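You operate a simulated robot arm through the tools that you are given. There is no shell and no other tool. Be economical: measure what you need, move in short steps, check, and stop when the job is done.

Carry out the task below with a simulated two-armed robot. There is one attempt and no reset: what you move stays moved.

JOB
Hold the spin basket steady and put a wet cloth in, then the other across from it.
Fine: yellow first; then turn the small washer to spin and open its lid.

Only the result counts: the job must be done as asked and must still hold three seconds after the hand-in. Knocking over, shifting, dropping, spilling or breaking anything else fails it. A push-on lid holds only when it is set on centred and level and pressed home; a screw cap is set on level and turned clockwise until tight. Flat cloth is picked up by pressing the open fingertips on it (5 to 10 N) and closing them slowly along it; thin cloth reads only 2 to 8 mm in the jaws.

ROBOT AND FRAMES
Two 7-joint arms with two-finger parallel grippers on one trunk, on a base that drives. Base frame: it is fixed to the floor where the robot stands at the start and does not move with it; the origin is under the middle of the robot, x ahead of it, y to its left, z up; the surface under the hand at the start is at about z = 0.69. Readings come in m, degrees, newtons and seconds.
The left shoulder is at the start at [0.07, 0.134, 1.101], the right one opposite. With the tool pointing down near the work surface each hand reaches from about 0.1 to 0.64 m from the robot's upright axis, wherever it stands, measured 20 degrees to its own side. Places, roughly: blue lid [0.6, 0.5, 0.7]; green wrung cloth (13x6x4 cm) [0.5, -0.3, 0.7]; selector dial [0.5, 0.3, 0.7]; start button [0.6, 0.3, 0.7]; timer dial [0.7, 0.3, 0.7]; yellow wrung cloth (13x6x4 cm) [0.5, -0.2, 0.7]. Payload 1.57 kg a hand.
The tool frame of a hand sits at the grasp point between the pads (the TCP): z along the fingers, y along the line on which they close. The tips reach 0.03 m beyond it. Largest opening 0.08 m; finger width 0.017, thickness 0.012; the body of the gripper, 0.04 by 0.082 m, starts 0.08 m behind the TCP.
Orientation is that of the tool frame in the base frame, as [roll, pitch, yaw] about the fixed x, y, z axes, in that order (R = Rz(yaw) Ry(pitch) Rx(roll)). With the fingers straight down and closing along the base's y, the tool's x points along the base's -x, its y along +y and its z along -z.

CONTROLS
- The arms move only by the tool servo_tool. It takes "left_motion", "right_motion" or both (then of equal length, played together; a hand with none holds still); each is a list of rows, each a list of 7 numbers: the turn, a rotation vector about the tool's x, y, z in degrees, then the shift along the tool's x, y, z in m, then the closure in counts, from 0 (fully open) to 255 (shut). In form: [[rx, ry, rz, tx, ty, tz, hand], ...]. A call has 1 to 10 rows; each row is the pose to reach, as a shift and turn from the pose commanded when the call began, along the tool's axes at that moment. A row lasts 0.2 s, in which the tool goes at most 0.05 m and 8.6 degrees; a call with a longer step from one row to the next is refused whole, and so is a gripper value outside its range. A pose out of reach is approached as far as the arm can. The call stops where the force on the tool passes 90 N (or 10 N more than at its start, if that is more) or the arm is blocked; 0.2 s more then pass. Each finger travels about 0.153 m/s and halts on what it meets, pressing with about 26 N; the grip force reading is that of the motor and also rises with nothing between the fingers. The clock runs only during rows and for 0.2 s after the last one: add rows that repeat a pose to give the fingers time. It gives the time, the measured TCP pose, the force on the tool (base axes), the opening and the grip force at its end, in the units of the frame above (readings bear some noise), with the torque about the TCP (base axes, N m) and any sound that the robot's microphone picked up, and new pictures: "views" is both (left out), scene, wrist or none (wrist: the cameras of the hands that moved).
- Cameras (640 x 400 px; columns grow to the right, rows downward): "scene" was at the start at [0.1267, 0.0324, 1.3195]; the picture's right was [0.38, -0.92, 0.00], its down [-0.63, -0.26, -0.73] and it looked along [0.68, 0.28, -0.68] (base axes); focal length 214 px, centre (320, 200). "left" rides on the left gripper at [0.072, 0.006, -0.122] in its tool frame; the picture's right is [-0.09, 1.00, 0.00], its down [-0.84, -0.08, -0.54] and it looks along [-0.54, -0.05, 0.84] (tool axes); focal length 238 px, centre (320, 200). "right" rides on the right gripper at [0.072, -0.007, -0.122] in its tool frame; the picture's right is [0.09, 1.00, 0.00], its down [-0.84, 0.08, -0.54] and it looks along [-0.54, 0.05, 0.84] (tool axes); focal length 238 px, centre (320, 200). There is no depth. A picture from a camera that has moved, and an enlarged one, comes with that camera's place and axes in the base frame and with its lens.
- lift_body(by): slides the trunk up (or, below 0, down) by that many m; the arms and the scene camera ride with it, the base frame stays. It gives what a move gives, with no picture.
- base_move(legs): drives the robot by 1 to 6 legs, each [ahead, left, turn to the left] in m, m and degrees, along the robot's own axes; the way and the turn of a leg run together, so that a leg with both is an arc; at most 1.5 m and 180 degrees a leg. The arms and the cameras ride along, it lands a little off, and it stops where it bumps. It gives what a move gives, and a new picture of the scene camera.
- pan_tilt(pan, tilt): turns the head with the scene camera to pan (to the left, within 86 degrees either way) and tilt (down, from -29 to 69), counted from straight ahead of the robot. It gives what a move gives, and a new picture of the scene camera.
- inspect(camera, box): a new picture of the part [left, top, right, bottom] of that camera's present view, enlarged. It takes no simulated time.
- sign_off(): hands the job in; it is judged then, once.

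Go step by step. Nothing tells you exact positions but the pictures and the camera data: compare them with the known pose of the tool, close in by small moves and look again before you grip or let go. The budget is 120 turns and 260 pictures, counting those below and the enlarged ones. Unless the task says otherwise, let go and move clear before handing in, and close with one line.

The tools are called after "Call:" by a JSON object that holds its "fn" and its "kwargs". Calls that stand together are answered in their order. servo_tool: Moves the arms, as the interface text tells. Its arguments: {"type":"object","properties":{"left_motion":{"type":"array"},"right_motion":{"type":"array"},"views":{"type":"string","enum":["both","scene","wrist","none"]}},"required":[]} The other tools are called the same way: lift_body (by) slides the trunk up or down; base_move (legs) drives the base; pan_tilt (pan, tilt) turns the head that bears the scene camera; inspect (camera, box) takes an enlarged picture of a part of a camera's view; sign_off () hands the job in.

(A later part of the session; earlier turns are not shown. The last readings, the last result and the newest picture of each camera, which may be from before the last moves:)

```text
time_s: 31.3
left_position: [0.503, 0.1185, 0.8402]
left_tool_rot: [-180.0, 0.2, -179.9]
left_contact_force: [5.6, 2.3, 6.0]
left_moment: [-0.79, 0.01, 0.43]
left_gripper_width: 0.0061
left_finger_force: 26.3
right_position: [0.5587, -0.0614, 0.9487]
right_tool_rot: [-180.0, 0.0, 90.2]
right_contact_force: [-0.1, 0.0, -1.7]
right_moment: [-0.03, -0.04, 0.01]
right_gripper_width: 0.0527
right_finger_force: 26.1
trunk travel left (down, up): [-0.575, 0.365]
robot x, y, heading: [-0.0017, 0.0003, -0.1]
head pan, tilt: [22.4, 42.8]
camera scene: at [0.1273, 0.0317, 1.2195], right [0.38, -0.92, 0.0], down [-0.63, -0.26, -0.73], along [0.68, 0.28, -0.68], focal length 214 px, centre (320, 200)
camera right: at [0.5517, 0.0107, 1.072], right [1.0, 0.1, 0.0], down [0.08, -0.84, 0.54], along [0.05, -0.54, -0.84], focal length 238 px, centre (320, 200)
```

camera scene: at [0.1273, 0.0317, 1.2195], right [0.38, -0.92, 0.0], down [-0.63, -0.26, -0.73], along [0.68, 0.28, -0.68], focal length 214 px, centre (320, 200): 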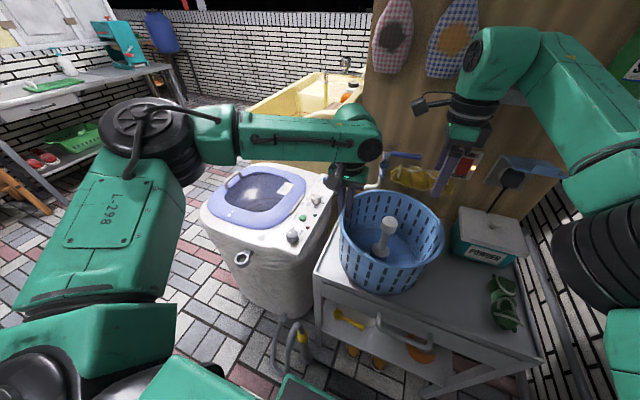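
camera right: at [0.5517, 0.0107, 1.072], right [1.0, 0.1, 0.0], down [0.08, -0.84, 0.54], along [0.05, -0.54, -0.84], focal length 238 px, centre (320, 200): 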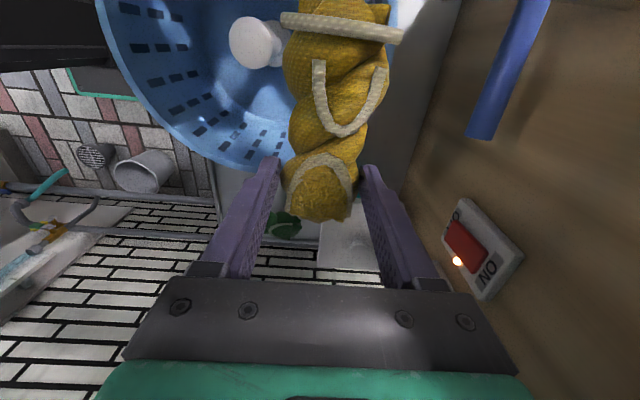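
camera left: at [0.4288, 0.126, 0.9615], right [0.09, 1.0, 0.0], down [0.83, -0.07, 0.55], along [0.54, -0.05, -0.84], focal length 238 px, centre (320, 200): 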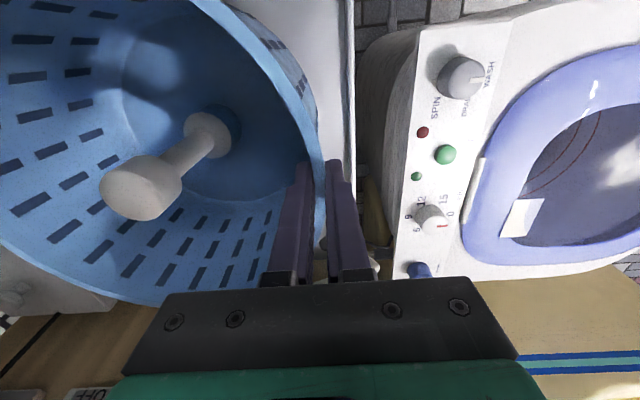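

Over the basket rim; centring on the far side of the post at x≈0.553, y≈-0.025, and lowering part-way to check.

Call:
{"fn": "servo_tool", "kwargs": {"right_motion": [[0, 0, 0, 0.018, -0.003, 0, 210], [0, 0, 0, 0.036, -0.006, 0, 210], [0, 0, 0, 0.036, -0.006, 0.025, 210], [0, 0, 0, 0.036, -0.006, 0.05, 210], [0, 0, 0, 0.036, -0.006, 0.05, 210]], "views": "both"}}

Call:
{"fn": "inspect", "kwargs": {"camera": "scene", "box": [320, 130, 480, 300]}}

```text
time_s: 32.5
left_position: [0.503, 0.1193, 0.8388]
left_tool_rot: [-179.8, 0.1, -179.9]
left_contact_force: [5.8, 1.0, 3.7]
left_moment: [-0.82, -0.29, 0.43]
left_gripper_width: 0.0058
left_finger_force: 26.0
right_position: [0.553, -0.0239, 0.8996]
right_tool_rot: [180.0, 0.0, 90.2]
right_contact_force: [0.3, -0.3, -1.9]
right_moment: [-0.05, -0.01, 0.0]
right_gripper_width: 0.0533
right_finger_force: 26.2
trunk travel left (down, up): [-0.575, 0.365]
robot x, y, heading: [-0.0001, -0.0001, 0.1]
head pan, tilt: [22.4, 42.8]
camera scene: at [0.1276, 0.0326, 1.2193], right [0.38, -0.92, 0.0], down [-0.63, -0.26, -0.73], along [0.68, 0.28, -0.68], focal length 214 px, centre (320, 200)
camera right: at [0.5458, 0.048, 1.0222], right [1.0, 0.1, 0.0], down [0.08, -0.84, 0.54], along [0.05, -0.54, -0.84], focal length 238 px, centre (320, 200)
```

scene: 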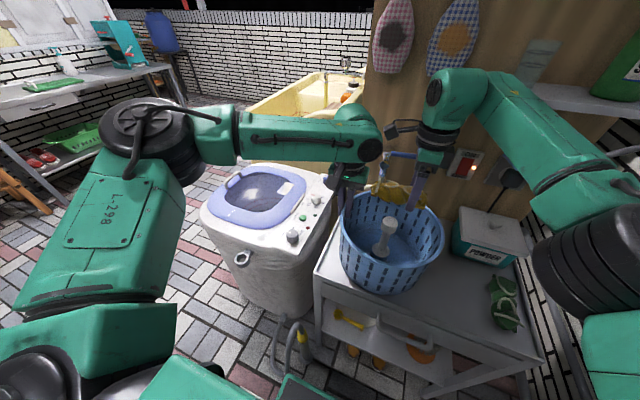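
right: 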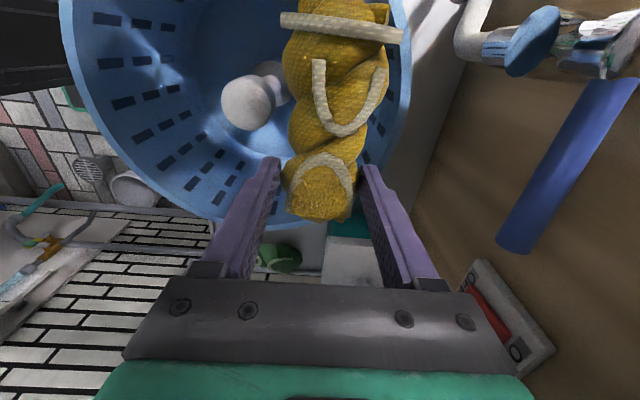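

```text
2.35 times, centred on (400, 215) of scene
camera zoom: at [0.1276, 0.0326, 1.2193], right [0.38, -0.92, 0.0], down [-0.63, -0.26, -0.73], along [0.68, 0.28, -0.68], focal length 505 px, centre (132, 165)
```

zoom: 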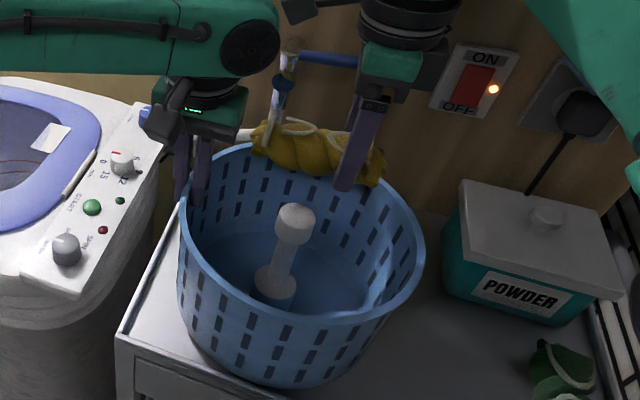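

Clearances look right on both sides. Shift 2 mm inward and continue down in steps.

Call:
{"fn": "servo_tool", "kwargs": {"right_motion": [[0, 0, 0, 0, -0.002, 0.02, 210], [0, 0, 0, 0, -0.002, 0.04, 210], [0, 0, 0, 0, -0.002, 0.06, 210], [0, 0, 0, 0, -0.002, 0.08, 210], [0, 0, 0, 0, -0.002, 0.08, 210]], "views": "both"}}

Call:
{"fn": "inspect", "kwargs": {"camera": "scene", "box": [340, 130, 460, 250]}}

```text
time_s: 33.7
left_position: [0.5023, 0.1196, 0.8391]
left_tool_rot: [-179.9, 0.1, -179.8]
left_contact_force: [5.8, 1.2, 4.9]
left_moment: [-0.83, -0.28, 0.48]
left_gripper_width: 0.006
left_finger_force: 26.3
right_position: [0.5502, -0.0226, 0.8195]
right_tool_rot: [-179.8, 0.0, 90.2]
right_contact_force: [0.7, -0.1, -2.0]
right_moment: [-0.06, 0.02, -0.01]
right_gripper_width: 0.0529
right_finger_force: 26.2
trunk travel left (down, up): [-0.575, 0.365]
robot x, y, heading: [-0.0028, 0.0016, -0.1]
head pan, tilt: [22.4, 42.8]
camera scene: at [0.1276, 0.0326, 1.2194], right [0.38, -0.92, 0.0], down [-0.63, -0.26, -0.73], along [0.68, 0.28, -0.68], focal length 214 px, centre (320, 200)
camera right: at [0.5435, 0.0478, 0.9416], right [1.0, 0.1, 0.0], down [0.08, -0.84, 0.54], along [0.05, -0.54, -0.84], focal length 238 px, centre (320, 200)
```

scene: 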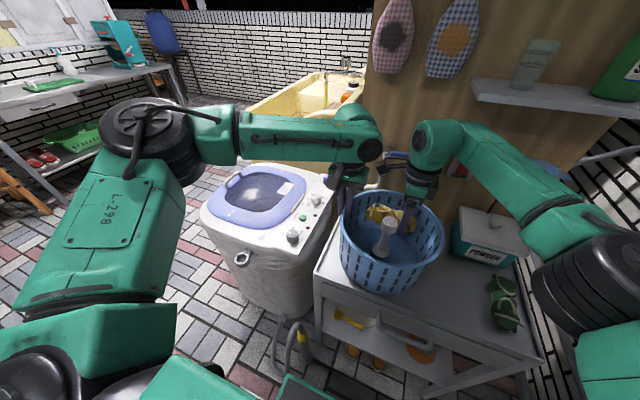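
right: 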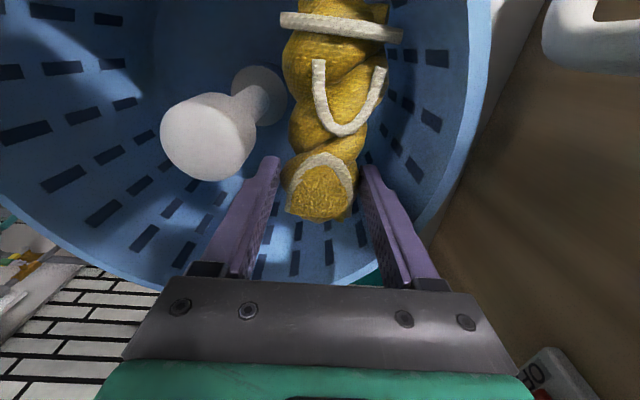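

```text
3.33 times, centred on (400, 190) of scene
camera zoom: at [0.1276, 0.0326, 1.2194], right [0.38, -0.92, 0.0], down [-0.63, -0.26, -0.73], along [0.68, 0.28, -0.68], focal length 715 px, centre (53, 233)
```

zoom: 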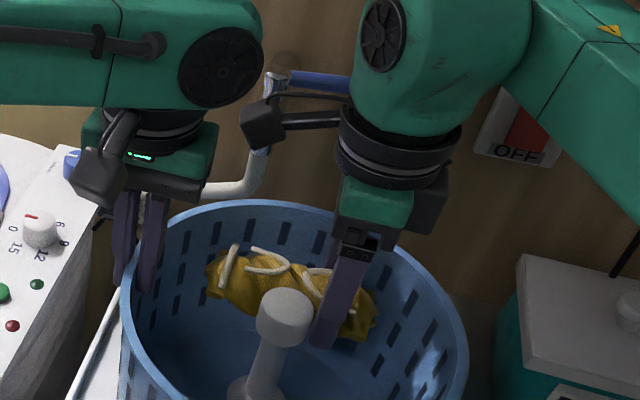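

All clear inside the basket. Continue down slowly to about TCP z=0.765.

Call:
{"fn": "servo_tool", "kwargs": {"right_motion": [[0, 0, 0, 0, 0, 0.015, 210], [0, 0, 0, 0, 0, 0.03, 210], [0, 0, 0, 0, 0, 0.042, 210], [0, 0, 0, 0, 0, 0.054, 210], [0, 0, 0, 0, 0, 0.054, 210]], "views": "both"}}

Call:
{"fn": "inspect", "kwargs": {"camera": "scene", "box": [340, 150, 460, 270]}}

```text
time_s: 34.9
left_position: [0.5032, 0.1191, 0.8397]
left_tool_rot: [-179.9, 0.2, -179.9]
left_contact_force: [4.5, -0.9, 4.0]
left_moment: [-0.79, -0.18, 0.44]
left_gripper_width: 0.0061
left_finger_force: 26.4
right_position: [0.5504, -0.0236, 0.7654]
right_tool_rot: [180.0, 0.0, 90.2]
right_contact_force: [-0.5, -0.3, -1.7]
right_moment: [-0.02, -0.02, -0.03]
right_gripper_width: 0.0529
right_finger_force: 26.0
trunk travel left (down, up): [-0.575, 0.365]
robot x, y, heading: [0.0003, 0.0025, 0.2]
head pan, tilt: [22.4, 42.8]
camera scene: at [0.1275, 0.0326, 1.2194], right [0.38, -0.92, 0.0], down [-0.63, -0.26, -0.73], along [0.68, 0.28, -0.68], focal length 214 px, centre (320, 200)
camera right: at [0.5432, 0.0479, 0.8877], right [1.0, 0.1, 0.0], down [0.08, -0.84, 0.54], along [0.05, -0.54, -0.84], focal length 238 px, centre (320, 200)
```

scene: 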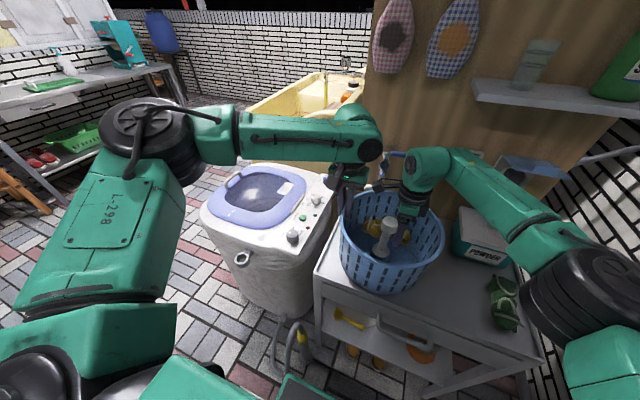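
right: 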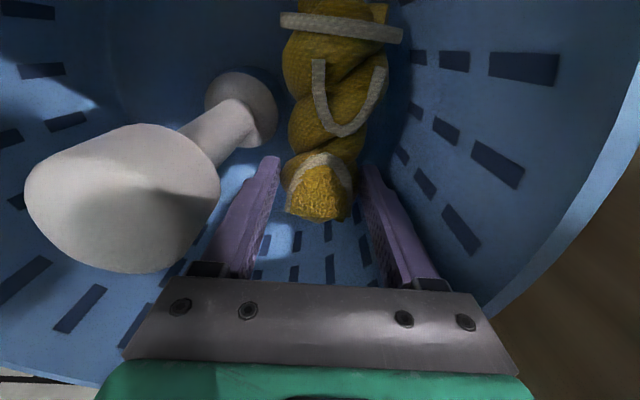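

```text
3.33 times, centred on (400, 210) of scene
camera zoom: at [0.1275, 0.0326, 1.2194], right [0.38, -0.92, 0.0], down [-0.63, -0.26, -0.73], along [0.68, 0.28, -0.68], focal length 715 px, centre (53, 167)
```

zoom: 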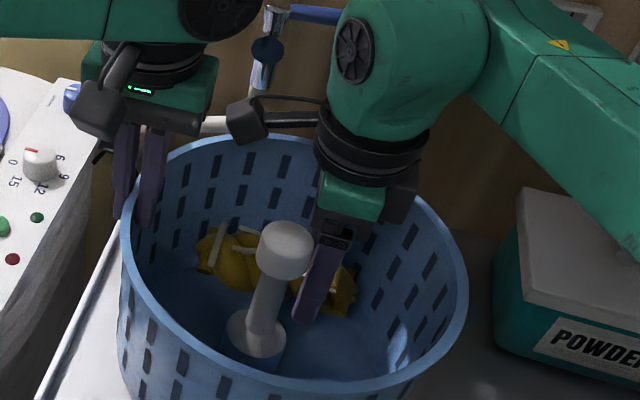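

Lower 8 mm more and open just enough to release.

Call:
{"fn": "servo_tool", "kwargs": {"right_motion": [[0, 0, 0, 0, 0, 0.008, 210], [0, 0, 0, 0, 0, 0.008, 120], [0, 0, 0, 0, 0, 0.008, 90], [0, 0, 0, 0, 0, 0.008, 70], [0, 0, 0, 0, 0, 0.008, 50], [0, 0, 0, 0, 0, 0.008, 50], [0, 0, 0, 0, 0, 0.008, 50]], "views": "both"}}

```text
time_s: 36.5
left_position: [0.5021, 0.1187, 0.8398]
left_tool_rot: [-179.9, 0.2, -180.0]
left_contact_force: [2.3, 5.5, 2.5]
left_moment: [-0.68, -0.41, 0.5]
left_gripper_width: 0.0064
left_finger_force: 25.8
right_position: [0.5497, -0.0248, 0.7573]
right_tool_rot: [179.9, 0.0, 90.2]
right_contact_force: [2.8, -6.3, -1.1]
right_moment: [0.61, 0.53, 0.17]
right_gripper_width: 0.0594
right_finger_force: 0.1
trunk travel left (down, up): [-0.575, 0.365]
robot x, y, heading: [-0.002, -0.0009, 0.1]
head pan, tilt: [22.4, 42.8]
camera scene: at [0.1275, 0.0321, 1.2194], right [0.38, -0.92, 0.0], down [-0.63, -0.26, -0.73], along [0.68, 0.28, -0.68], focal length 214 px, centre (320, 200)
camera right: at [0.5432, 0.0471, 0.8798], right [1.0, 0.1, 0.0], down [0.08, -0.84, 0.54], along [0.05, -0.54, -0.84], focal length 238 px, centre (320, 200)
```

scene: 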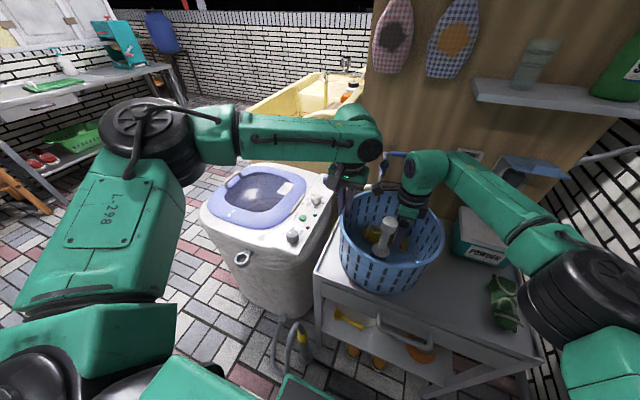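
right: 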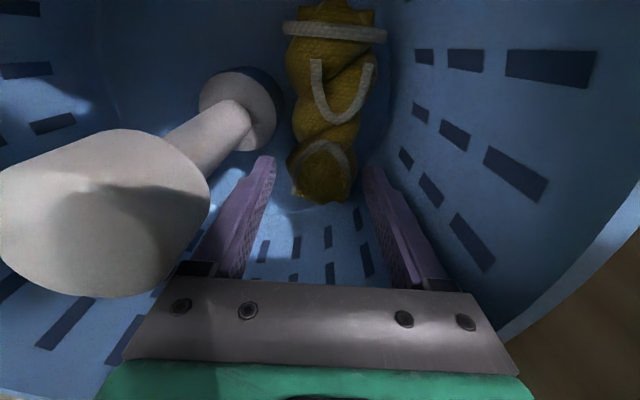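

The cloth rests in the basket; there is a light contact (about 7 N) with the post. Raise straight up.

Call:
{"fn": "servo_tool", "kwargs": {"right_motion": [[0, 0, 0, 0, 0, 0, 75], [0, 0, 0, -0.003, 0, -0.02, 75], [0, 0, 0, -0.003, 0, -0.05, 75], [0, 0, 0, -0.003, 0, -0.09, 75], [0, 0, 0, -0.003, 0, -0.13, 75], [0, 0, 0, -0.003, 0, -0.17, 75], [0, 0, 0, -0.003, 0, -0.2, 75], [0, 0, 0, -0.003, 0, -0.2, 75]], "views": "both"}}

Call:
{"fn": "inspect", "kwargs": {"camera": "scene", "box": [320, 160, 480, 300]}}

```text
time_s: 38.3
left_position: [0.5015, 0.1191, 0.8398]
left_tool_rot: [-179.9, 0.1, -180.0]
left_contact_force: [4.0, 0.4, 2.7]
left_moment: [-0.84, 0.07, 0.42]
left_gripper_width: 0.0063
left_finger_force: 25.5
right_position: [0.5498, -0.0269, 0.9579]
right_tool_rot: [-180.0, 0.0, 90.2]
right_contact_force: [-0.4, -0.1, 0.7]
right_moment: [0.0, -0.01, 0.0]
right_gripper_width: 0.0566
right_finger_force: 0.0
trunk travel left (down, up): [-0.575, 0.365]
robot x, y, heading: [0.0001, -0.001, 0.3]
head pan, tilt: [22.4, 42.8]
camera scene: at [0.1273, 0.0325, 1.2194], right [0.38, -0.92, 0.0], down [-0.63, -0.26, -0.73], along [0.68, 0.28, -0.68], focal length 214 px, centre (320, 200)
camera right: at [0.543, 0.0453, 1.0805], right [1.0, 0.1, 0.0], down [0.08, -0.84, 0.54], along [0.05, -0.54, -0.84], focal length 238 px, centre (320, 200)
```

scene: 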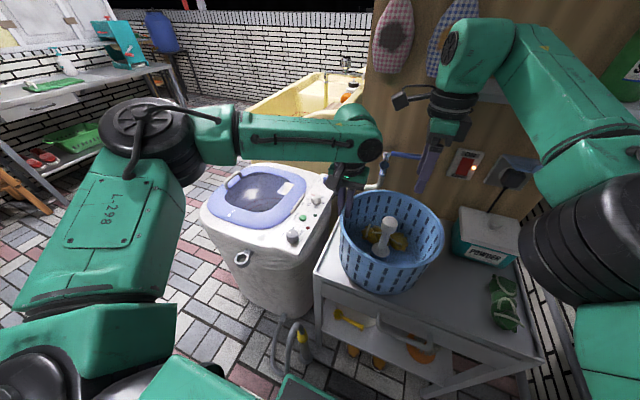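
right: 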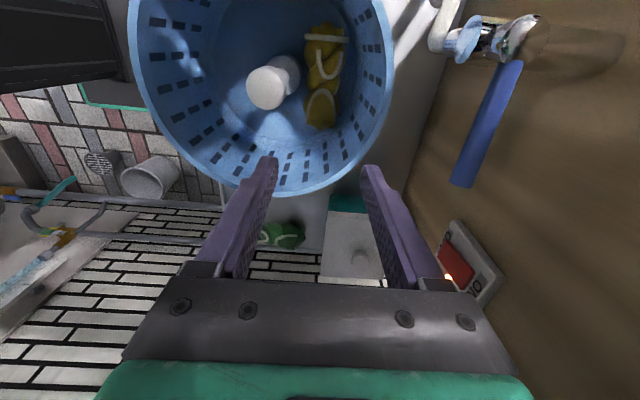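

```text
2.86 times, centred on (400, 230) of scene
camera zoom: at [0.1273, 0.0325, 1.2194], right [0.38, -0.92, 0.0], down [-0.63, -0.26, -0.73], along [0.68, 0.28, -0.68], focal length 613 px, centre (91, 114)
```

zoom: 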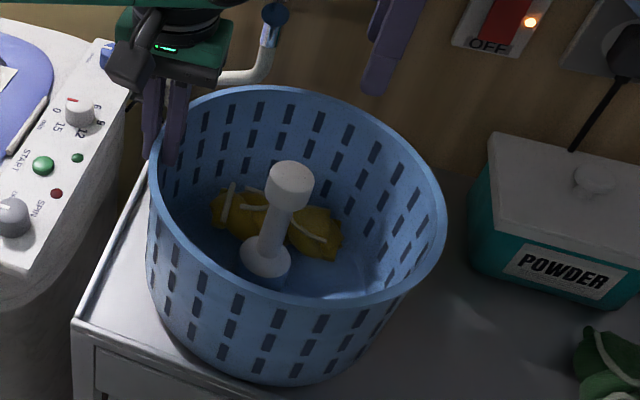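

Yellow sits behind the post. Now back over the green cloth, turning the hand back to yaw 180°.

Call:
{"fn": "servo_tool", "kwargs": {"right_motion": [[0, 0, 0, -0.03, -0.03, 0, 40], [0, 0, -8.5, -0.06, -0.05, 0, 0], [0, 0, -17, -0.09, -0.05, 0, 0], [0, 0, -25.5, -0.12, -0.05, 0, 0], [0, 0, -34, -0.15, -0.05, 0, 0], [0, 0, -42.5, -0.18, -0.05, 0, 0], [0, 0, -51, -0.21, -0.05, 0, 0], [0, 0, -59.5, -0.24, -0.05, 0, 0], [0, 0, -68, -0.258, -0.05, 0, 0], [0, 0, -76.5, -0.258, -0.05, 0, 0]], "views": "none"}}

Call:
{"fn": "servo_tool", "kwargs": {"right_motion": [[0, 0, -7, 0, 0, 0.02, 0], [0, 0, -13.3, 0, 0, 0.04, 0], [0, 0, -13.3, 0, 0, 0.06, 0], [0, 0, -13.3, 0, 0, 0.06, 0]], "views": "both"}}

```text
time_s: 40.5
left_position: [0.5028, 0.1202, 0.8403]
left_tool_rot: [-179.9, 0.2, -179.9]
left_contact_force: [6.0, 2.4, 3.5]
left_moment: [-0.77, -0.26, 0.43]
left_gripper_width: 0.0061
left_finger_force: 25.7
right_position: [0.5015, -0.2861, 0.9585]
right_tool_rot: [-180.0, -0.1, 166.8]
right_contact_force: [0.3, -0.2, 0.0]
right_moment: [-0.01, -0.05, -0.01]
right_gripper_width: 0.0801
right_finger_force: 0.1
trunk travel left (down, up): [-0.575, 0.365]
robot x, y, heading: [0.0006, 0.0014, 0.0]
head pan, tilt: [22.4, 42.8]
```

```text
time_s: 41.5
left_position: [0.5014, 0.1186, 0.8397]
left_tool_rot: [-179.9, 0.2, -179.9]
left_contact_force: [5.4, 1.0, 4.3]
left_moment: [-0.77, -0.21, 0.47]
left_gripper_width: 0.0058
left_finger_force: 25.7
right_position: [0.5011, -0.2857, 0.8979]
right_tool_rot: [180.0, 0.0, -180.0]
right_contact_force: [0.0, 0.0, 0.3]
right_moment: [-0.03, 0.01, -0.04]
right_gripper_width: 0.08
right_finger_force: 0.1
trunk travel left (down, up): [-0.575, 0.365]
robot x, y, heading: [0.0034, -0.0004, -0.0]
head pan, tilt: [22.4, 42.8]
camera scene: at [0.1274, 0.0328, 1.2194], right [0.38, -0.92, 0.0], down [-0.63, -0.26, -0.73], along [0.68, 0.28, -0.68], focal length 214 px, centre (320, 200)
camera right: at [0.4292, -0.2926, 1.0204], right [-0.09, 1.0, 0.0], down [0.84, 0.08, 0.54], along [0.54, 0.05, -0.84], focal length 238 px, centre (320, 200)
```

scene: 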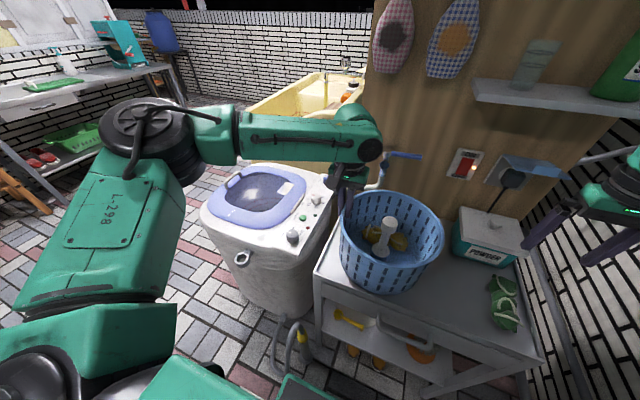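
right: 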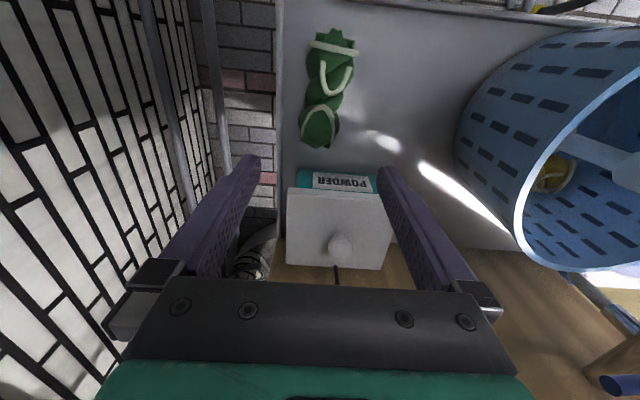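

Green is centred at about (0.479, -0.284). I'll lower partway with a slightly reduced opening because the table edge is near.

Call:
{"fn": "servo_tool", "kwargs": {"right_motion": [[0, 0, 0, -0.004, 0.001, 0.04, 20], [0, 0, 0, -0.007, 0.001, 0.08, 30], [0, 0, 0, -0.007, 0.001, 0.12, 30], [0, 0, 0, -0.007, 0.001, 0.12, 30]], "views": "wrist"}}

Call:
{"fn": "inspect", "kwargs": {"camera": "scene", "box": [440, 210, 600, 330]}}

```text
time_s: 42.5
left_position: [0.5023, 0.119, 0.8392]
left_tool_rot: [-179.9, 0.1, -179.9]
left_contact_force: [5.0, 1.3, 3.6]
left_moment: [-0.77, -0.14, 0.45]
left_gripper_width: 0.006
left_finger_force: 25.9
right_position: [0.5083, -0.2846, 0.7772]
right_tool_rot: [180.0, 0.0, -179.9]
right_contact_force: [-0.2, -0.1, 0.2]
right_moment: [0.01, 0.01, 0.04]
right_gripper_width: 0.0706
right_finger_force: 0.1
trunk travel left (down, up): [-0.575, 0.365]
robot x, y, heading: [-0.0001, -0.0037, -0.2]
head pan, tilt: [22.4, 42.8]
camera right: at [0.4365, -0.2914, 0.9004], right [-0.09, 1.0, 0.0], down [0.84, 0.08, 0.54], along [0.54, 0.05, -0.84], focal length 238 px, centre (320, 200)
```

right: 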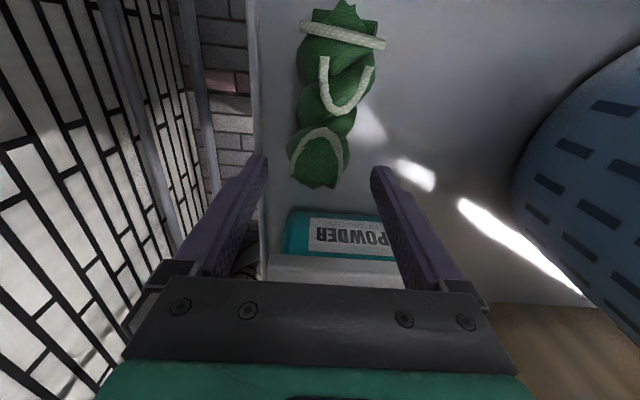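

```text
3.33 times, centred on (520, 270) of scene
camera zoom: at [0.1274, 0.0327, 1.2194], right [0.38, -0.92, 0.0], down [-0.63, -0.26, -0.73], along [0.68, 0.28, -0.68], focal length 715 px, centre (-347, -33)
```

zoom: 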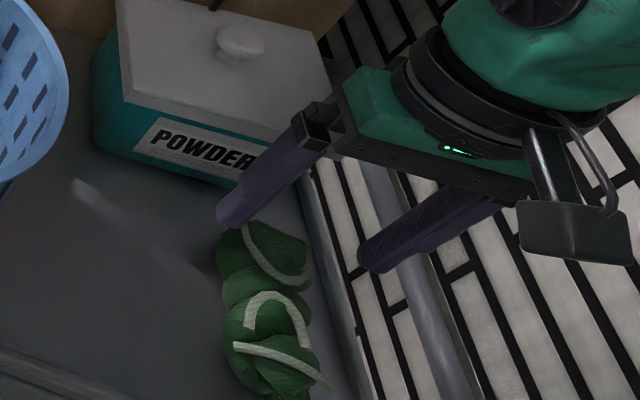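

Aligned and clear of the box and edge. Descend and grip.

Call:
{"fn": "servo_tool", "kwargs": {"right_motion": [[0, 0, 0, 0, 0.001, 0.025, 30], [0, 0, 0, 0, 0.001, 0.049, 30], [0, 0, 0, 0, 0.001, 0.049, 30], [0, 0, 0, 0, 0.001, 0.049, 70], [0, 0, 0, 0, 0.001, 0.049, 110], [0, 0, 0, 0, 0.001, 0.049, 150], [0, 0, 0, 0, 0.001, 0.049, 210], [0, 0, 0, 0, 0.001, 0.049, 210]], "views": "wrist"}}

```text
time_s: 44.3
left_position: [0.5024, 0.1198, 0.8387]
left_tool_rot: [-179.9, 0.1, -179.9]
left_contact_force: [4.5, 0.9, 3.3]
left_moment: [-0.8, -0.14, 0.47]
left_gripper_width: 0.0061
left_finger_force: 26.1
right_position: [0.5079, -0.2832, 0.7292]
right_tool_rot: [180.0, -0.1, 179.9]
right_contact_force: [0.0, -0.1, 0.6]
right_moment: [-0.02, -0.03, 0.01]
right_gripper_width: 0.0531
right_finger_force: 26.6
trunk travel left (down, up): [-0.575, 0.365]
robot x, y, heading: [-0.0027, -0.002, 0.1]
head pan, tilt: [22.4, 42.8]
camera right: at [0.4364, -0.2907, 0.8513], right [-0.09, 1.0, 0.0], down [0.84, 0.08, 0.54], along [0.54, 0.05, -0.84], focal length 238 px, centre (320, 200)
```

right: 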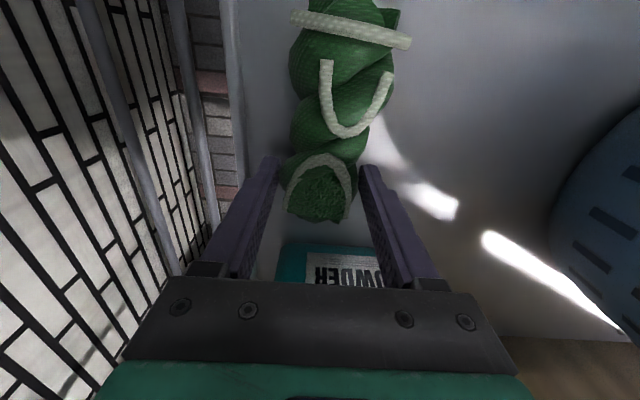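

Gripped; lift and turn -90° while moving inward.

Call:
{"fn": "servo_tool", "kwargs": {"right_motion": [[0, 0, 0, 0, 0, -0.045, 210], [0, 0, 0, 0, 0, -0.09, 210], [0, 0, 0, 0, 0, -0.135, 210], [0, 0, 0, 0, 0, -0.18, 210], [0, 0, 0, 0, 0, -0.22, 210], [0, 0, 8.5, 0.01, 0.01, -0.22, 210], [0, 0, 17, 0.02, 0.02, -0.22, 210], [0, 0, 25.5, 0.03, 0.03, -0.22, 210], [0, 0, 34, 0.04, 0.04, -0.22, 210], [0, 0, 42.5, 0.05, 0.05, -0.22, 210]], "views": "none"}}

Call:
{"fn": "servo_tool", "kwargs": {"right_motion": [[0, 0, 8.5, 0, 0, 0, 210], [0, 0, 17, 0, 0, 0, 210], [0, 0, 25.5, 0, 0, 0, 210], [0, 0, 34, 0, 0, 0, 210], [0, 0, 42.5, 0, 0, 0, 210], [0, 0, 47.5, 0, 0, 0, 210], [0, 0, 47.5, 0, 0, 0, 210]], "views": "both"}}

```text
time_s: 46.5
left_position: [0.5019, 0.1182, 0.8394]
left_tool_rot: [-179.9, 0.1, -179.9]
left_contact_force: [3.6, -0.4, 3.2]
left_moment: [-0.84, -0.16, 0.44]
left_gripper_width: 0.0065
left_finger_force: 26.0
right_position: [0.4575, -0.2344, 0.9483]
right_tool_rot: [-179.9, -0.1, 137.4]
right_contact_force: [0.7, 0.2, -1.1]
right_moment: [-0.06, -0.02, -0.04]
right_gripper_width: 0.0531
right_finger_force: 25.8
trunk travel left (down, up): [-0.575, 0.365]
robot x, y, heading: [-0.0031, 0.004, 0.0]
head pan, tilt: [22.4, 42.8]
```

```text
time_s: 48.1
left_position: [0.503, 0.1204, 0.8406]
left_tool_rot: [-180.0, 0.2, -179.9]
left_contact_force: [2.1, -1.4, 1.5]
left_moment: [-0.81, -0.14, 0.49]
left_gripper_width: 0.0059
left_finger_force: 26.1
right_position: [0.458, -0.2343, 0.9489]
right_tool_rot: [180.0, 0.0, 89.9]
right_contact_force: [-0.9, 0.1, -1.9]
right_moment: [-0.04, 0.0, -0.02]
right_gripper_width: 0.0533
right_finger_force: 26.3
trunk travel left (down, up): [-0.575, 0.365]
robot x, y, heading: [-0.0012, -0.0016, 0.1]
head pan, tilt: [22.4, 42.8]
camera scene: at [0.1274, 0.0323, 1.2194], right [0.38, -0.92, 0.0], down [-0.63, -0.26, -0.73], along [0.68, 0.28, -0.68], focal length 214 px, centre (320, 200)
camera right: at [0.4517, -0.162, 1.0712], right [1.0, 0.09, 0.0], down [0.08, -0.84, 0.54], along [0.05, -0.54, -0.84], focal length 238 px, centre (320, 200)
```

scene: 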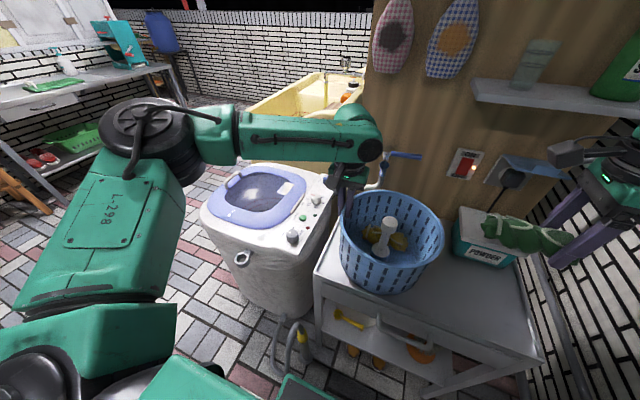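
right: 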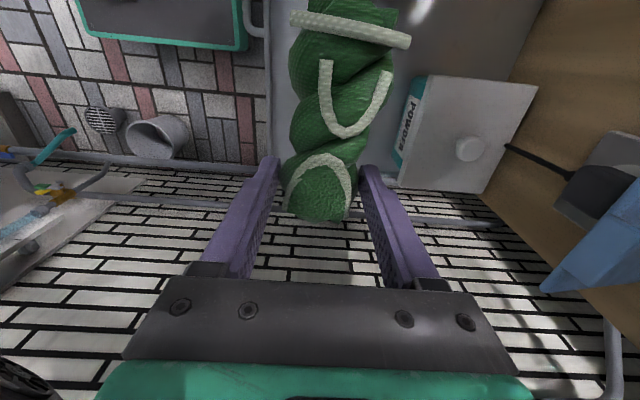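

Green held at its -y end. Move over the near half of the basket, staying high.

Call:
{"fn": "servo_tool", "kwargs": {"right_motion": [[0, 0, 0, 0.042, -0.002, 0, 210], [0, 0, 0, 0.084, -0.004, 0, 210], [0, 0, 0, 0.126, -0.006, 0, 210], [0, 0, 0, 0.168, -0.006, 0, 210], [0, 0, 0, 0.207, -0.006, 0, 210], [0, 0, 0, 0.207, -0.006, 0, 210]], "views": "both"}}

```text
time_s: 49.5
left_position: [0.5025, 0.1189, 0.8408]
left_tool_rot: [180.0, 0.2, -179.9]
left_contact_force: [3.0, 1.1, 2.5]
left_moment: [-0.78, -0.13, 0.44]
left_gripper_width: 0.0061
left_finger_force: 25.8
right_position: [0.4506, -0.0279, 0.9487]
right_tool_rot: [180.0, 0.0, 89.9]
right_contact_force: [0.4, -0.1, -2.0]
right_moment: [-0.05, 0.0, 0.0]
right_gripper_width: 0.0533
right_finger_force: 25.9
trunk travel left (down, up): [-0.575, 0.365]
robot x, y, heading: [0.0005, -0.0032, -0.1]
head pan, tilt: [22.4, 42.8]
camera scene: at [0.127, 0.0322, 1.2195], right [0.38, -0.92, 0.0], down [-0.63, -0.26, -0.73], along [0.68, 0.28, -0.68], focal length 214 px, centre (320, 200)
camera right: at [0.4442, 0.0449, 1.0717], right [1.0, 0.09, 0.0], down [0.08, -0.84, 0.54], along [0.05, -0.54, -0.84], focal length 238 px, centre (320, 200)
```

scene: 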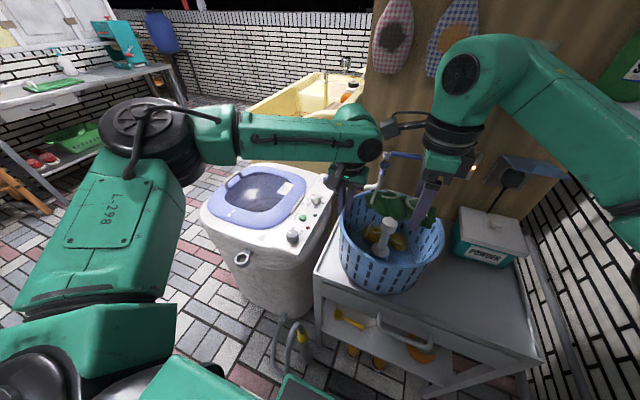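
right: 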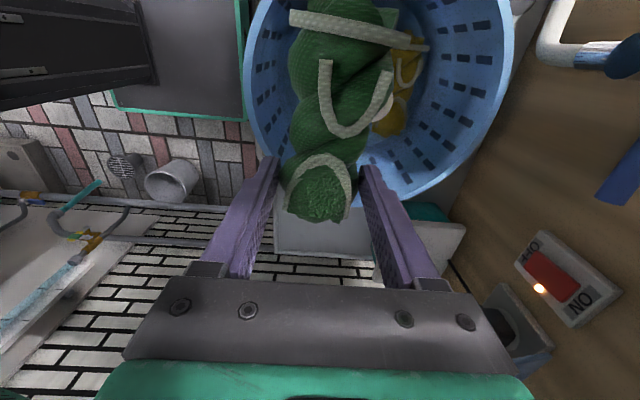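

Clear. Shift 4 mm toward the post and descend in steps.

Call:
{"fn": "servo_tool", "kwargs": {"right_motion": [[0, 0, 0, 0, 0.002, 0.03, 210], [0, 0, 0, 0, 0.004, 0.06, 210], [0, 0, 0, 0, 0.004, 0.08, 210], [0, 0, 0, 0, 0.004, 0.08, 210]], "views": "both"}}

Call:
{"fn": "inspect", "kwargs": {"camera": "scene", "box": [330, 110, 470, 250]}}

```text
time_s: 50.5
left_position: [0.5017, 0.1192, 0.8422]
left_tool_rot: [-179.8, 0.4, -180.0]
left_contact_force: [5.5, -0.6, 2.6]
left_moment: [-0.91, 0.09, 0.45]
left_gripper_width: 0.0061
left_finger_force: 26.1
right_position: [0.4537, -0.0255, 0.8668]
right_tool_rot: [-179.9, -0.1, 90.1]
right_contact_force: [-8.4, 2.4, -0.6]
right_moment: [0.0, 0.17, 0.33]
right_gripper_width: 0.0525
right_finger_force: 25.8
trunk travel left (down, up): [-0.575, 0.365]
robot x, y, heading: [-0.003, -0.0019, -0.0]
head pan, tilt: [22.4, 42.8]
camera scene: at [0.1261, 0.033, 1.2195], right [0.38, -0.92, 0.0], down [-0.63, -0.26, -0.73], along [0.68, 0.28, -0.68], focal length 214 px, centre (320, 200)
camera right: at [0.4477, 0.0457, 0.9901], right [1.0, 0.09, 0.0], down [0.08, -0.84, 0.54], along [0.05, -0.54, -0.84], focal length 238 px, centre (320, 200)
```

scene: 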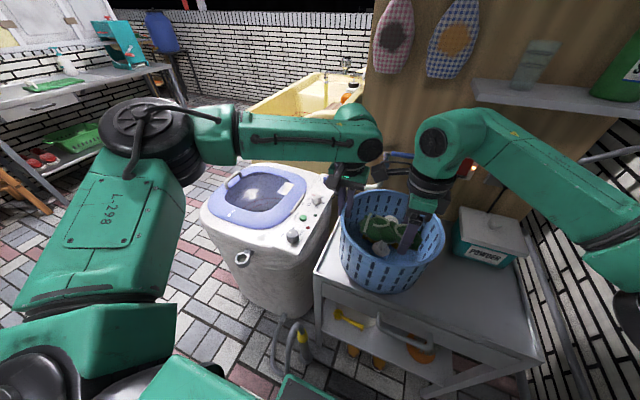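
right: 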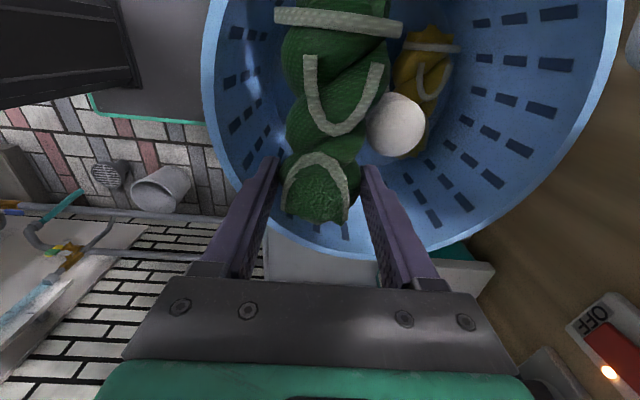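

```text
2.86 times, centred on (400, 180) of scene
camera zoom: at [0.1261, 0.033, 1.2195], right [0.38, -0.92, 0.0], down [-0.63, -0.26, -0.73], along [0.68, 0.28, -0.68], focal length 613 px, centre (91, 257)
```

zoom: 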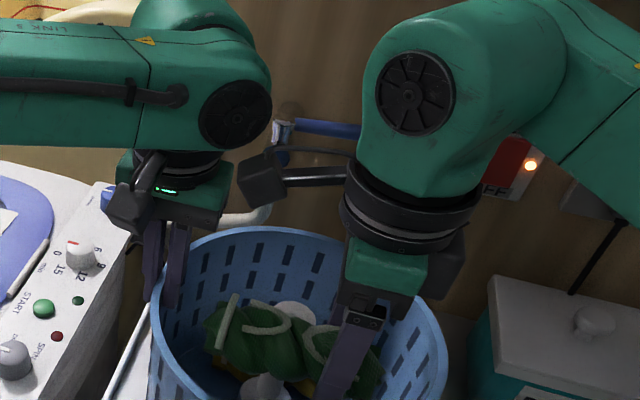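

The cloth's inner side is touching the post head (8 N). I'll raise a little, yaw a few degrees so its middle swings away from the post, and lower again.

Call:
{"fn": "servo_tool", "kwargs": {"right_motion": [[0, 0, 0, 0, 0, -0.03, 210], [0, 0, -4, 0, -0.001, -0.03, 210], [0, 0, -8, 0, -0.003, -0.03, 210], [0, 0, -8, 0, -0.003, -0.01, 210], [0, 0, -8, 0, -0.003, 0.01, 210], [0, 0, -8, 0, -0.003, 0.01, 210]], "views": "both"}}

```text
time_s: 51.9
left_position: [0.5028, 0.1203, 0.8401]
left_tool_rot: [-179.9, 0.1, -179.9]
left_contact_force: [4.1, 1.6, 3.8]
left_moment: [-0.76, -0.33, 0.5]
left_gripper_width: 0.0057
left_finger_force: 25.4
right_position: [0.4517, -0.0261, 0.8573]
right_tool_rot: [180.0, 0.0, 98.0]
right_contact_force: [-0.5, 0.1, -2.0]
right_moment: [-0.03, 0.0, 0.01]
right_gripper_width: 0.0527
right_finger_force: 26.0
trunk travel left (down, up): [-0.575, 0.365]
robot x, y, heading: [0.0047, -0.0016, -0.1]
head pan, tilt: [22.4, 42.8]
camera scene: at [0.1274, 0.033, 1.2194], right [0.38, -0.92, 0.0], down [-0.63, -0.26, -0.73], along [0.68, 0.28, -0.68], focal length 214 px, centre (320, 200)
camera right: at [0.4362, 0.044, 0.9809], right [0.97, 0.23, 0.0], down [0.19, -0.82, 0.54], along [0.12, -0.53, -0.84], focal length 238 px, centre (320, 200)
```

scene: 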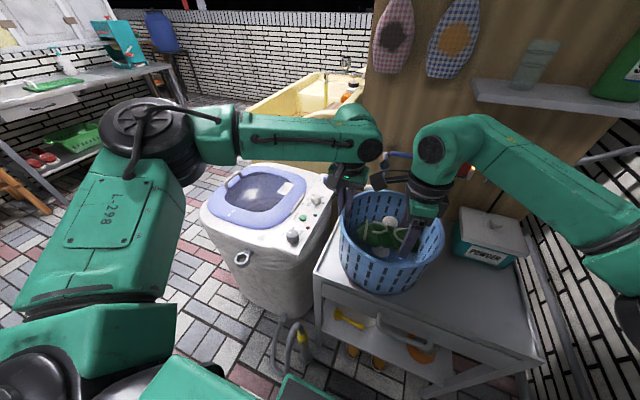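
right: 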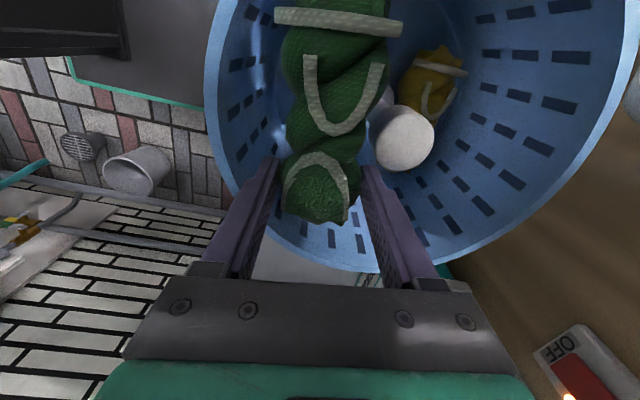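

No contact now. Continue down.

Call:
{"fn": "servo_tool", "kwargs": {"right_motion": [[0, 0, 0, 0, 0, 0.015, 210], [0, 0, 0, 0, 0, 0.03, 210], [0, 0, 0, 0, 0, 0.045, 210], [0, 0, 0, 0, 0, 0.06, 210], [0, 0, 0, 0, 0, 0.06, 210]], "views": "both"}}

Call:
{"fn": "inspect", "kwargs": {"camera": "scene", "box": [330, 140, 470, 280]}}

```text
time_s: 53.1
left_position: [0.503, 0.1197, 0.8398]
left_tool_rot: [-179.9, 0.3, -179.9]
left_contact_force: [4.8, 2.5, 3.5]
left_moment: [-0.76, -0.31, 0.46]
left_gripper_width: 0.0058
left_finger_force: 25.8
right_position: [0.4525, -0.0268, 0.799]
right_tool_rot: [-180.0, 0.0, 98.0]
right_contact_force: [0.5, -0.5, -2.1]
right_moment: [-0.06, -0.01, -0.01]
right_gripper_width: 0.0528
right_finger_force: 25.8
trunk travel left (down, up): [-0.575, 0.365]
robot x, y, heading: [-0.0028, -0.003, -0.0]
head pan, tilt: [22.4, 42.8]
camera scene: at [0.1273, 0.0329, 1.2194], right [0.38, -0.92, 0.0], down [-0.63, -0.26, -0.73], along [0.68, 0.28, -0.68], focal length 214 px, centre (320, 200)
camera right: at [0.4366, 0.0437, 0.9211], right [0.97, 0.23, 0.0], down [0.19, -0.82, 0.54], along [0.12, -0.53, -0.84], focal length 238 px, centre (320, 200)
```

scene: 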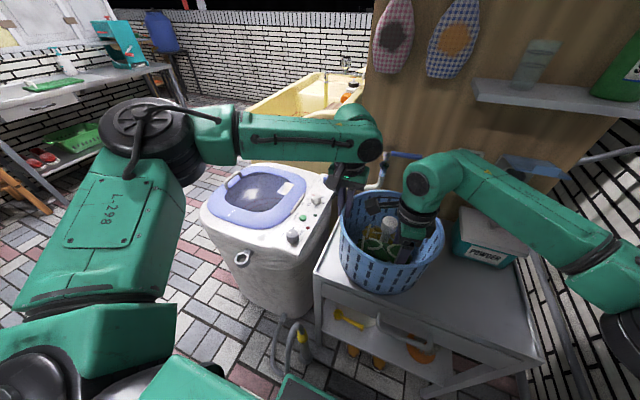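
right: 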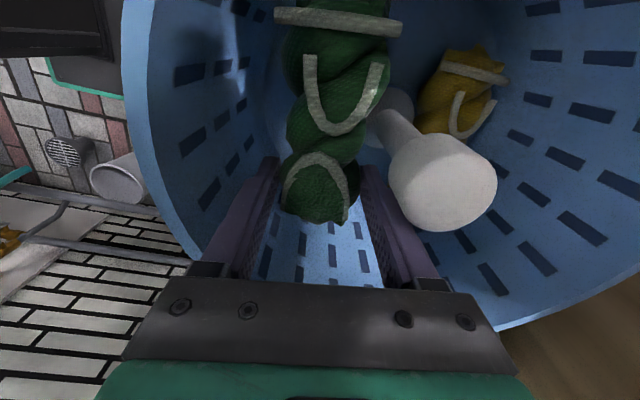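

```text
2.86 times, centred on (400, 210) of scene
camera zoom: at [0.1273, 0.0329, 1.2194], right [0.38, -0.92, 0.0], down [-0.63, -0.26, -0.73], along [0.68, 0.28, -0.68], focal length 613 px, centre (91, 171)
```

zoom: 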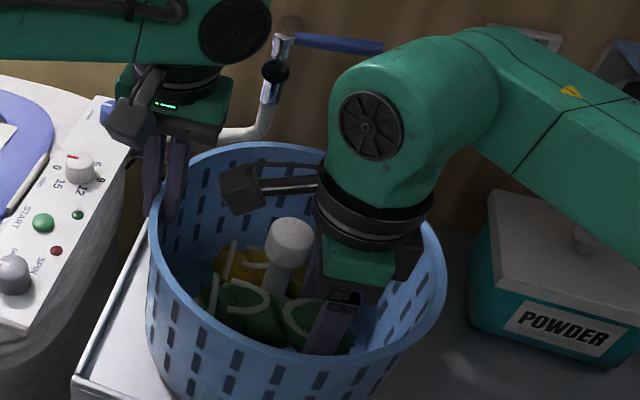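

Good clearance. Down another 3.5 cm, easing 2 mm toward the post.

Call:
{"fn": "servo_tool", "kwargs": {"right_motion": [[0, 0, 0, 0, 0.001, 0.012, 210], [0, 0, 0, 0, 0.002, 0.024, 210], [0, 0, 0, 0, 0.002, 0.036, 210], [0, 0, 0, 0, 0.002, 0.036, 210]], "views": "wrist"}}

```text
time_s: 54.1
left_position: [0.5016, 0.1204, 0.8402]
left_tool_rot: [-179.9, 0.1, -179.9]
left_contact_force: [14.0, 3.3, -13.6]
left_moment: [-0.77, -0.33, 0.42]
left_gripper_width: 0.0061
left_finger_force: 26.3
right_position: [0.4554, -0.0256, 0.7666]
right_tool_rot: [179.4, -0.4, 98.0]
right_contact_force: [-2.8, -4.0, 38.6]
right_moment: [1.23, -1.72, -0.06]
right_gripper_width: 0.0526
right_finger_force: 26.4
trunk travel left (down, up): [-0.575, 0.365]
robot x, y, heading: [-0.0018, -0.0012, -0.1]
head pan, tilt: [22.4, 42.8]
camera right: at [0.4379, 0.0444, 0.8893], right [0.97, 0.23, 0.01], down [0.19, -0.82, 0.54], along [0.13, -0.52, -0.84], focal length 238 px, centre (320, 200)
```

right: 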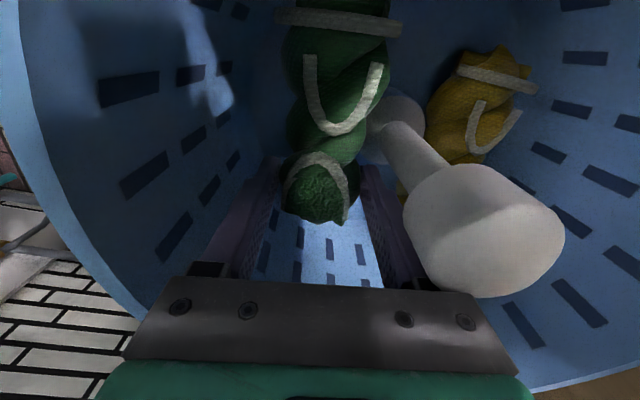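

Something bears down (39 N), so I back up 6 mm and release there.

Call:
{"fn": "servo_tool", "kwargs": {"right_motion": [[0, 0, 0, 0, 0, -0.006, 210], [0, 0, 0, 0, 0, -0.008, 150], [0, 0, 0, 0, 0, -0.008, 100], [0, 0, 0, 0, 0, -0.008, 80], [0, 0, 0, 0, 0, -0.008, 62], [0, 0, 0, 0, 0, -0.008, 62]], "views": "wrist"}}

```text
time_s: 55.5
left_position: [0.5021, 0.119, 0.8399]
left_tool_rot: [-179.9, 0.3, -180.0]
left_contact_force: [2.7, -1.6, 1.3]
left_moment: [-0.9, 0.27, 0.44]
left_gripper_width: 0.006
left_finger_force: 25.9
right_position: [0.4534, -0.0266, 0.7722]
right_tool_rot: [-179.9, 0.0, 97.9]
right_contact_force: [0.8, 0.4, -0.4]
right_moment: [0.02, 0.0, 0.0]
right_gripper_width: 0.0606
right_finger_force: 0.2
trunk travel left (down, up): [-0.575, 0.365]
robot x, y, heading: [0.0005, -0.0014, 0.1]
head pan, tilt: [22.4, 42.8]
camera right: at [0.4378, 0.0437, 0.8929], right [0.97, 0.23, 0.0], down [0.19, -0.82, 0.54], along [0.12, -0.53, -0.84], focal length 238 px, centre (320, 200)
```

right: 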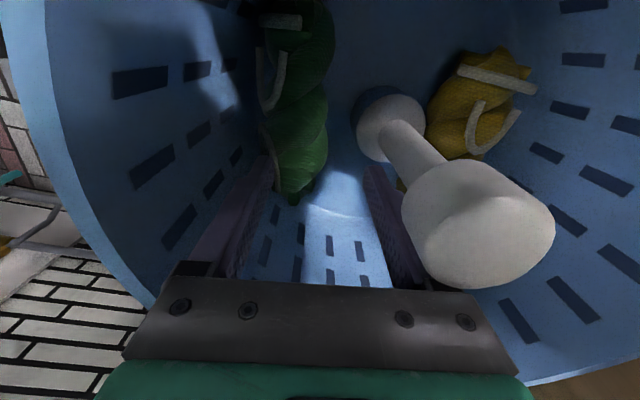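

The green cloth has dropped into the near side, resting on its edge against the wall. Raise the right hand straight up and check.

Call:
{"fn": "servo_tool", "kwargs": {"right_motion": [[0, 0, 0, 0, 0, -0.03, 62], [0, 0, 0, 0, 0, -0.07, 62], [0, 0, 0, 0, 0, -0.11, 62], [0, 0, 0, 0, 0, -0.15, 62], [0, 0, 0, 0, 0, -0.19, 62], [0, 0, 0, -0.045, 0, -0.19, 62], [0, 0, 0, -0.09, 0, -0.19, 62], [0, 0, 0, -0.135, 0, -0.19, 62], [0, 0, 0, -0.18, 0, -0.19, 62], [0, 0, 0, -0.2, 0, -0.19, 62]], "views": "both"}}

Call:
{"fn": "inspect", "kwargs": {"camera": "scene", "box": [320, 160, 480, 300]}}

Call:
{"fn": "inspect", "kwargs": {"camera": "left", "box": [0, 0, 340, 300]}}

```text
time_s: 57.7
left_position: [0.5024, 0.1187, 0.8411]
left_tool_rot: [-179.9, 0.2, -179.9]
left_contact_force: [1.7, -1.3, 0.5]
left_moment: [-0.84, -0.17, 0.4]
left_gripper_width: 0.0042
left_finger_force: 25.0
right_position: [0.4825, -0.2253, 0.9607]
right_tool_rot: [-180.0, -0.1, 98.1]
right_contact_force: [0.7, 0.2, -0.3]
right_moment: [0.0, -0.01, 0.02]
right_gripper_width: 0.0608
right_finger_force: 0.0
trunk travel left (down, up): [-0.575, 0.365]
robot x, y, heading: [0.0034, -0.0015, 0.1]
head pan, tilt: [22.4, 42.8]
camera scene: at [0.127, 0.0322, 1.2194], right [0.38, -0.92, 0.0], down [-0.63, -0.26, -0.73], along [0.68, 0.28, -0.68], focal length 214 px, centre (320, 200)
camera right: at [0.4666, -0.1546, 1.0828], right [0.97, 0.23, 0.0], down [0.19, -0.82, 0.54], along [0.12, -0.53, -0.84], focal length 238 px, centre (320, 200)
```

scene: 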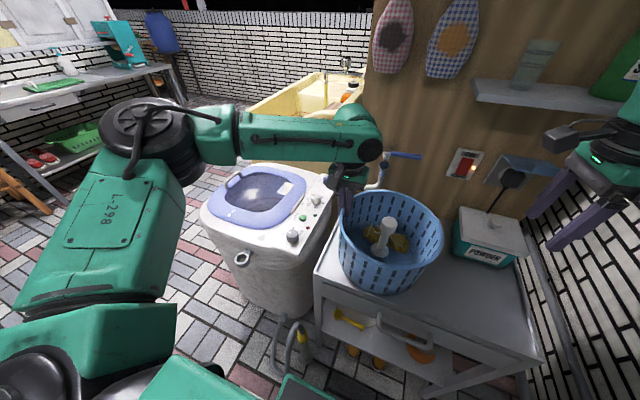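
right: 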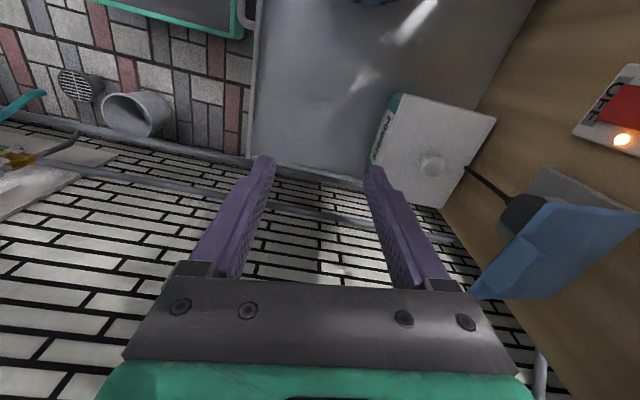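

```text
2.86 times, centred on (400, 230) of scene
camera zoom: at [0.127, 0.0322, 1.2194], right [0.38, -0.92, 0.0], down [-0.63, -0.26, -0.73], along [0.68, 0.28, -0.68], focal length 613 px, centre (91, 114)
```

zoom: 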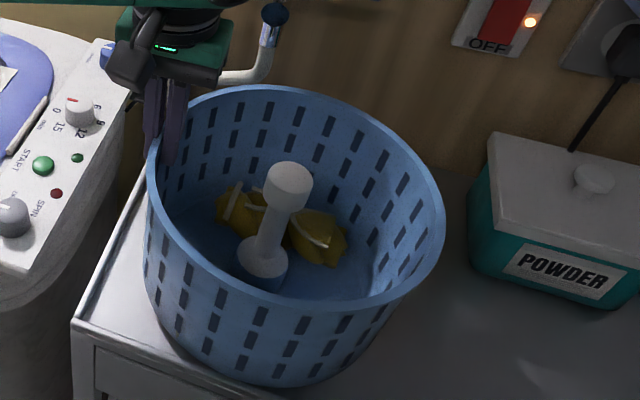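

```text
1.33 times, centred on (170, 150) of left
camera zoom: at [0.4287, 0.1261, 0.9612], right [0.09, 1.0, 0.0], down [0.84, -0.08, 0.54], along [0.54, -0.05, -0.84], focal length 318 px, centre (520, 267)
```

zoom: 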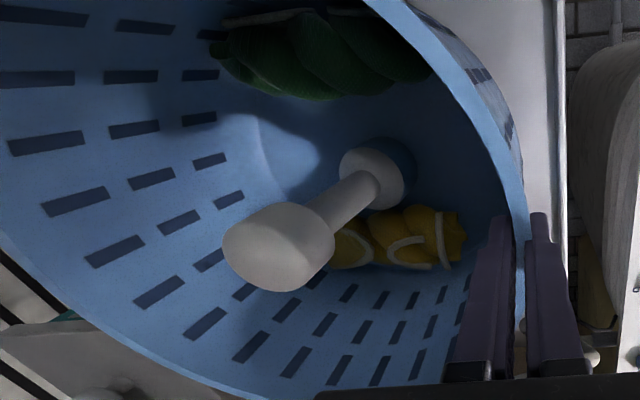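

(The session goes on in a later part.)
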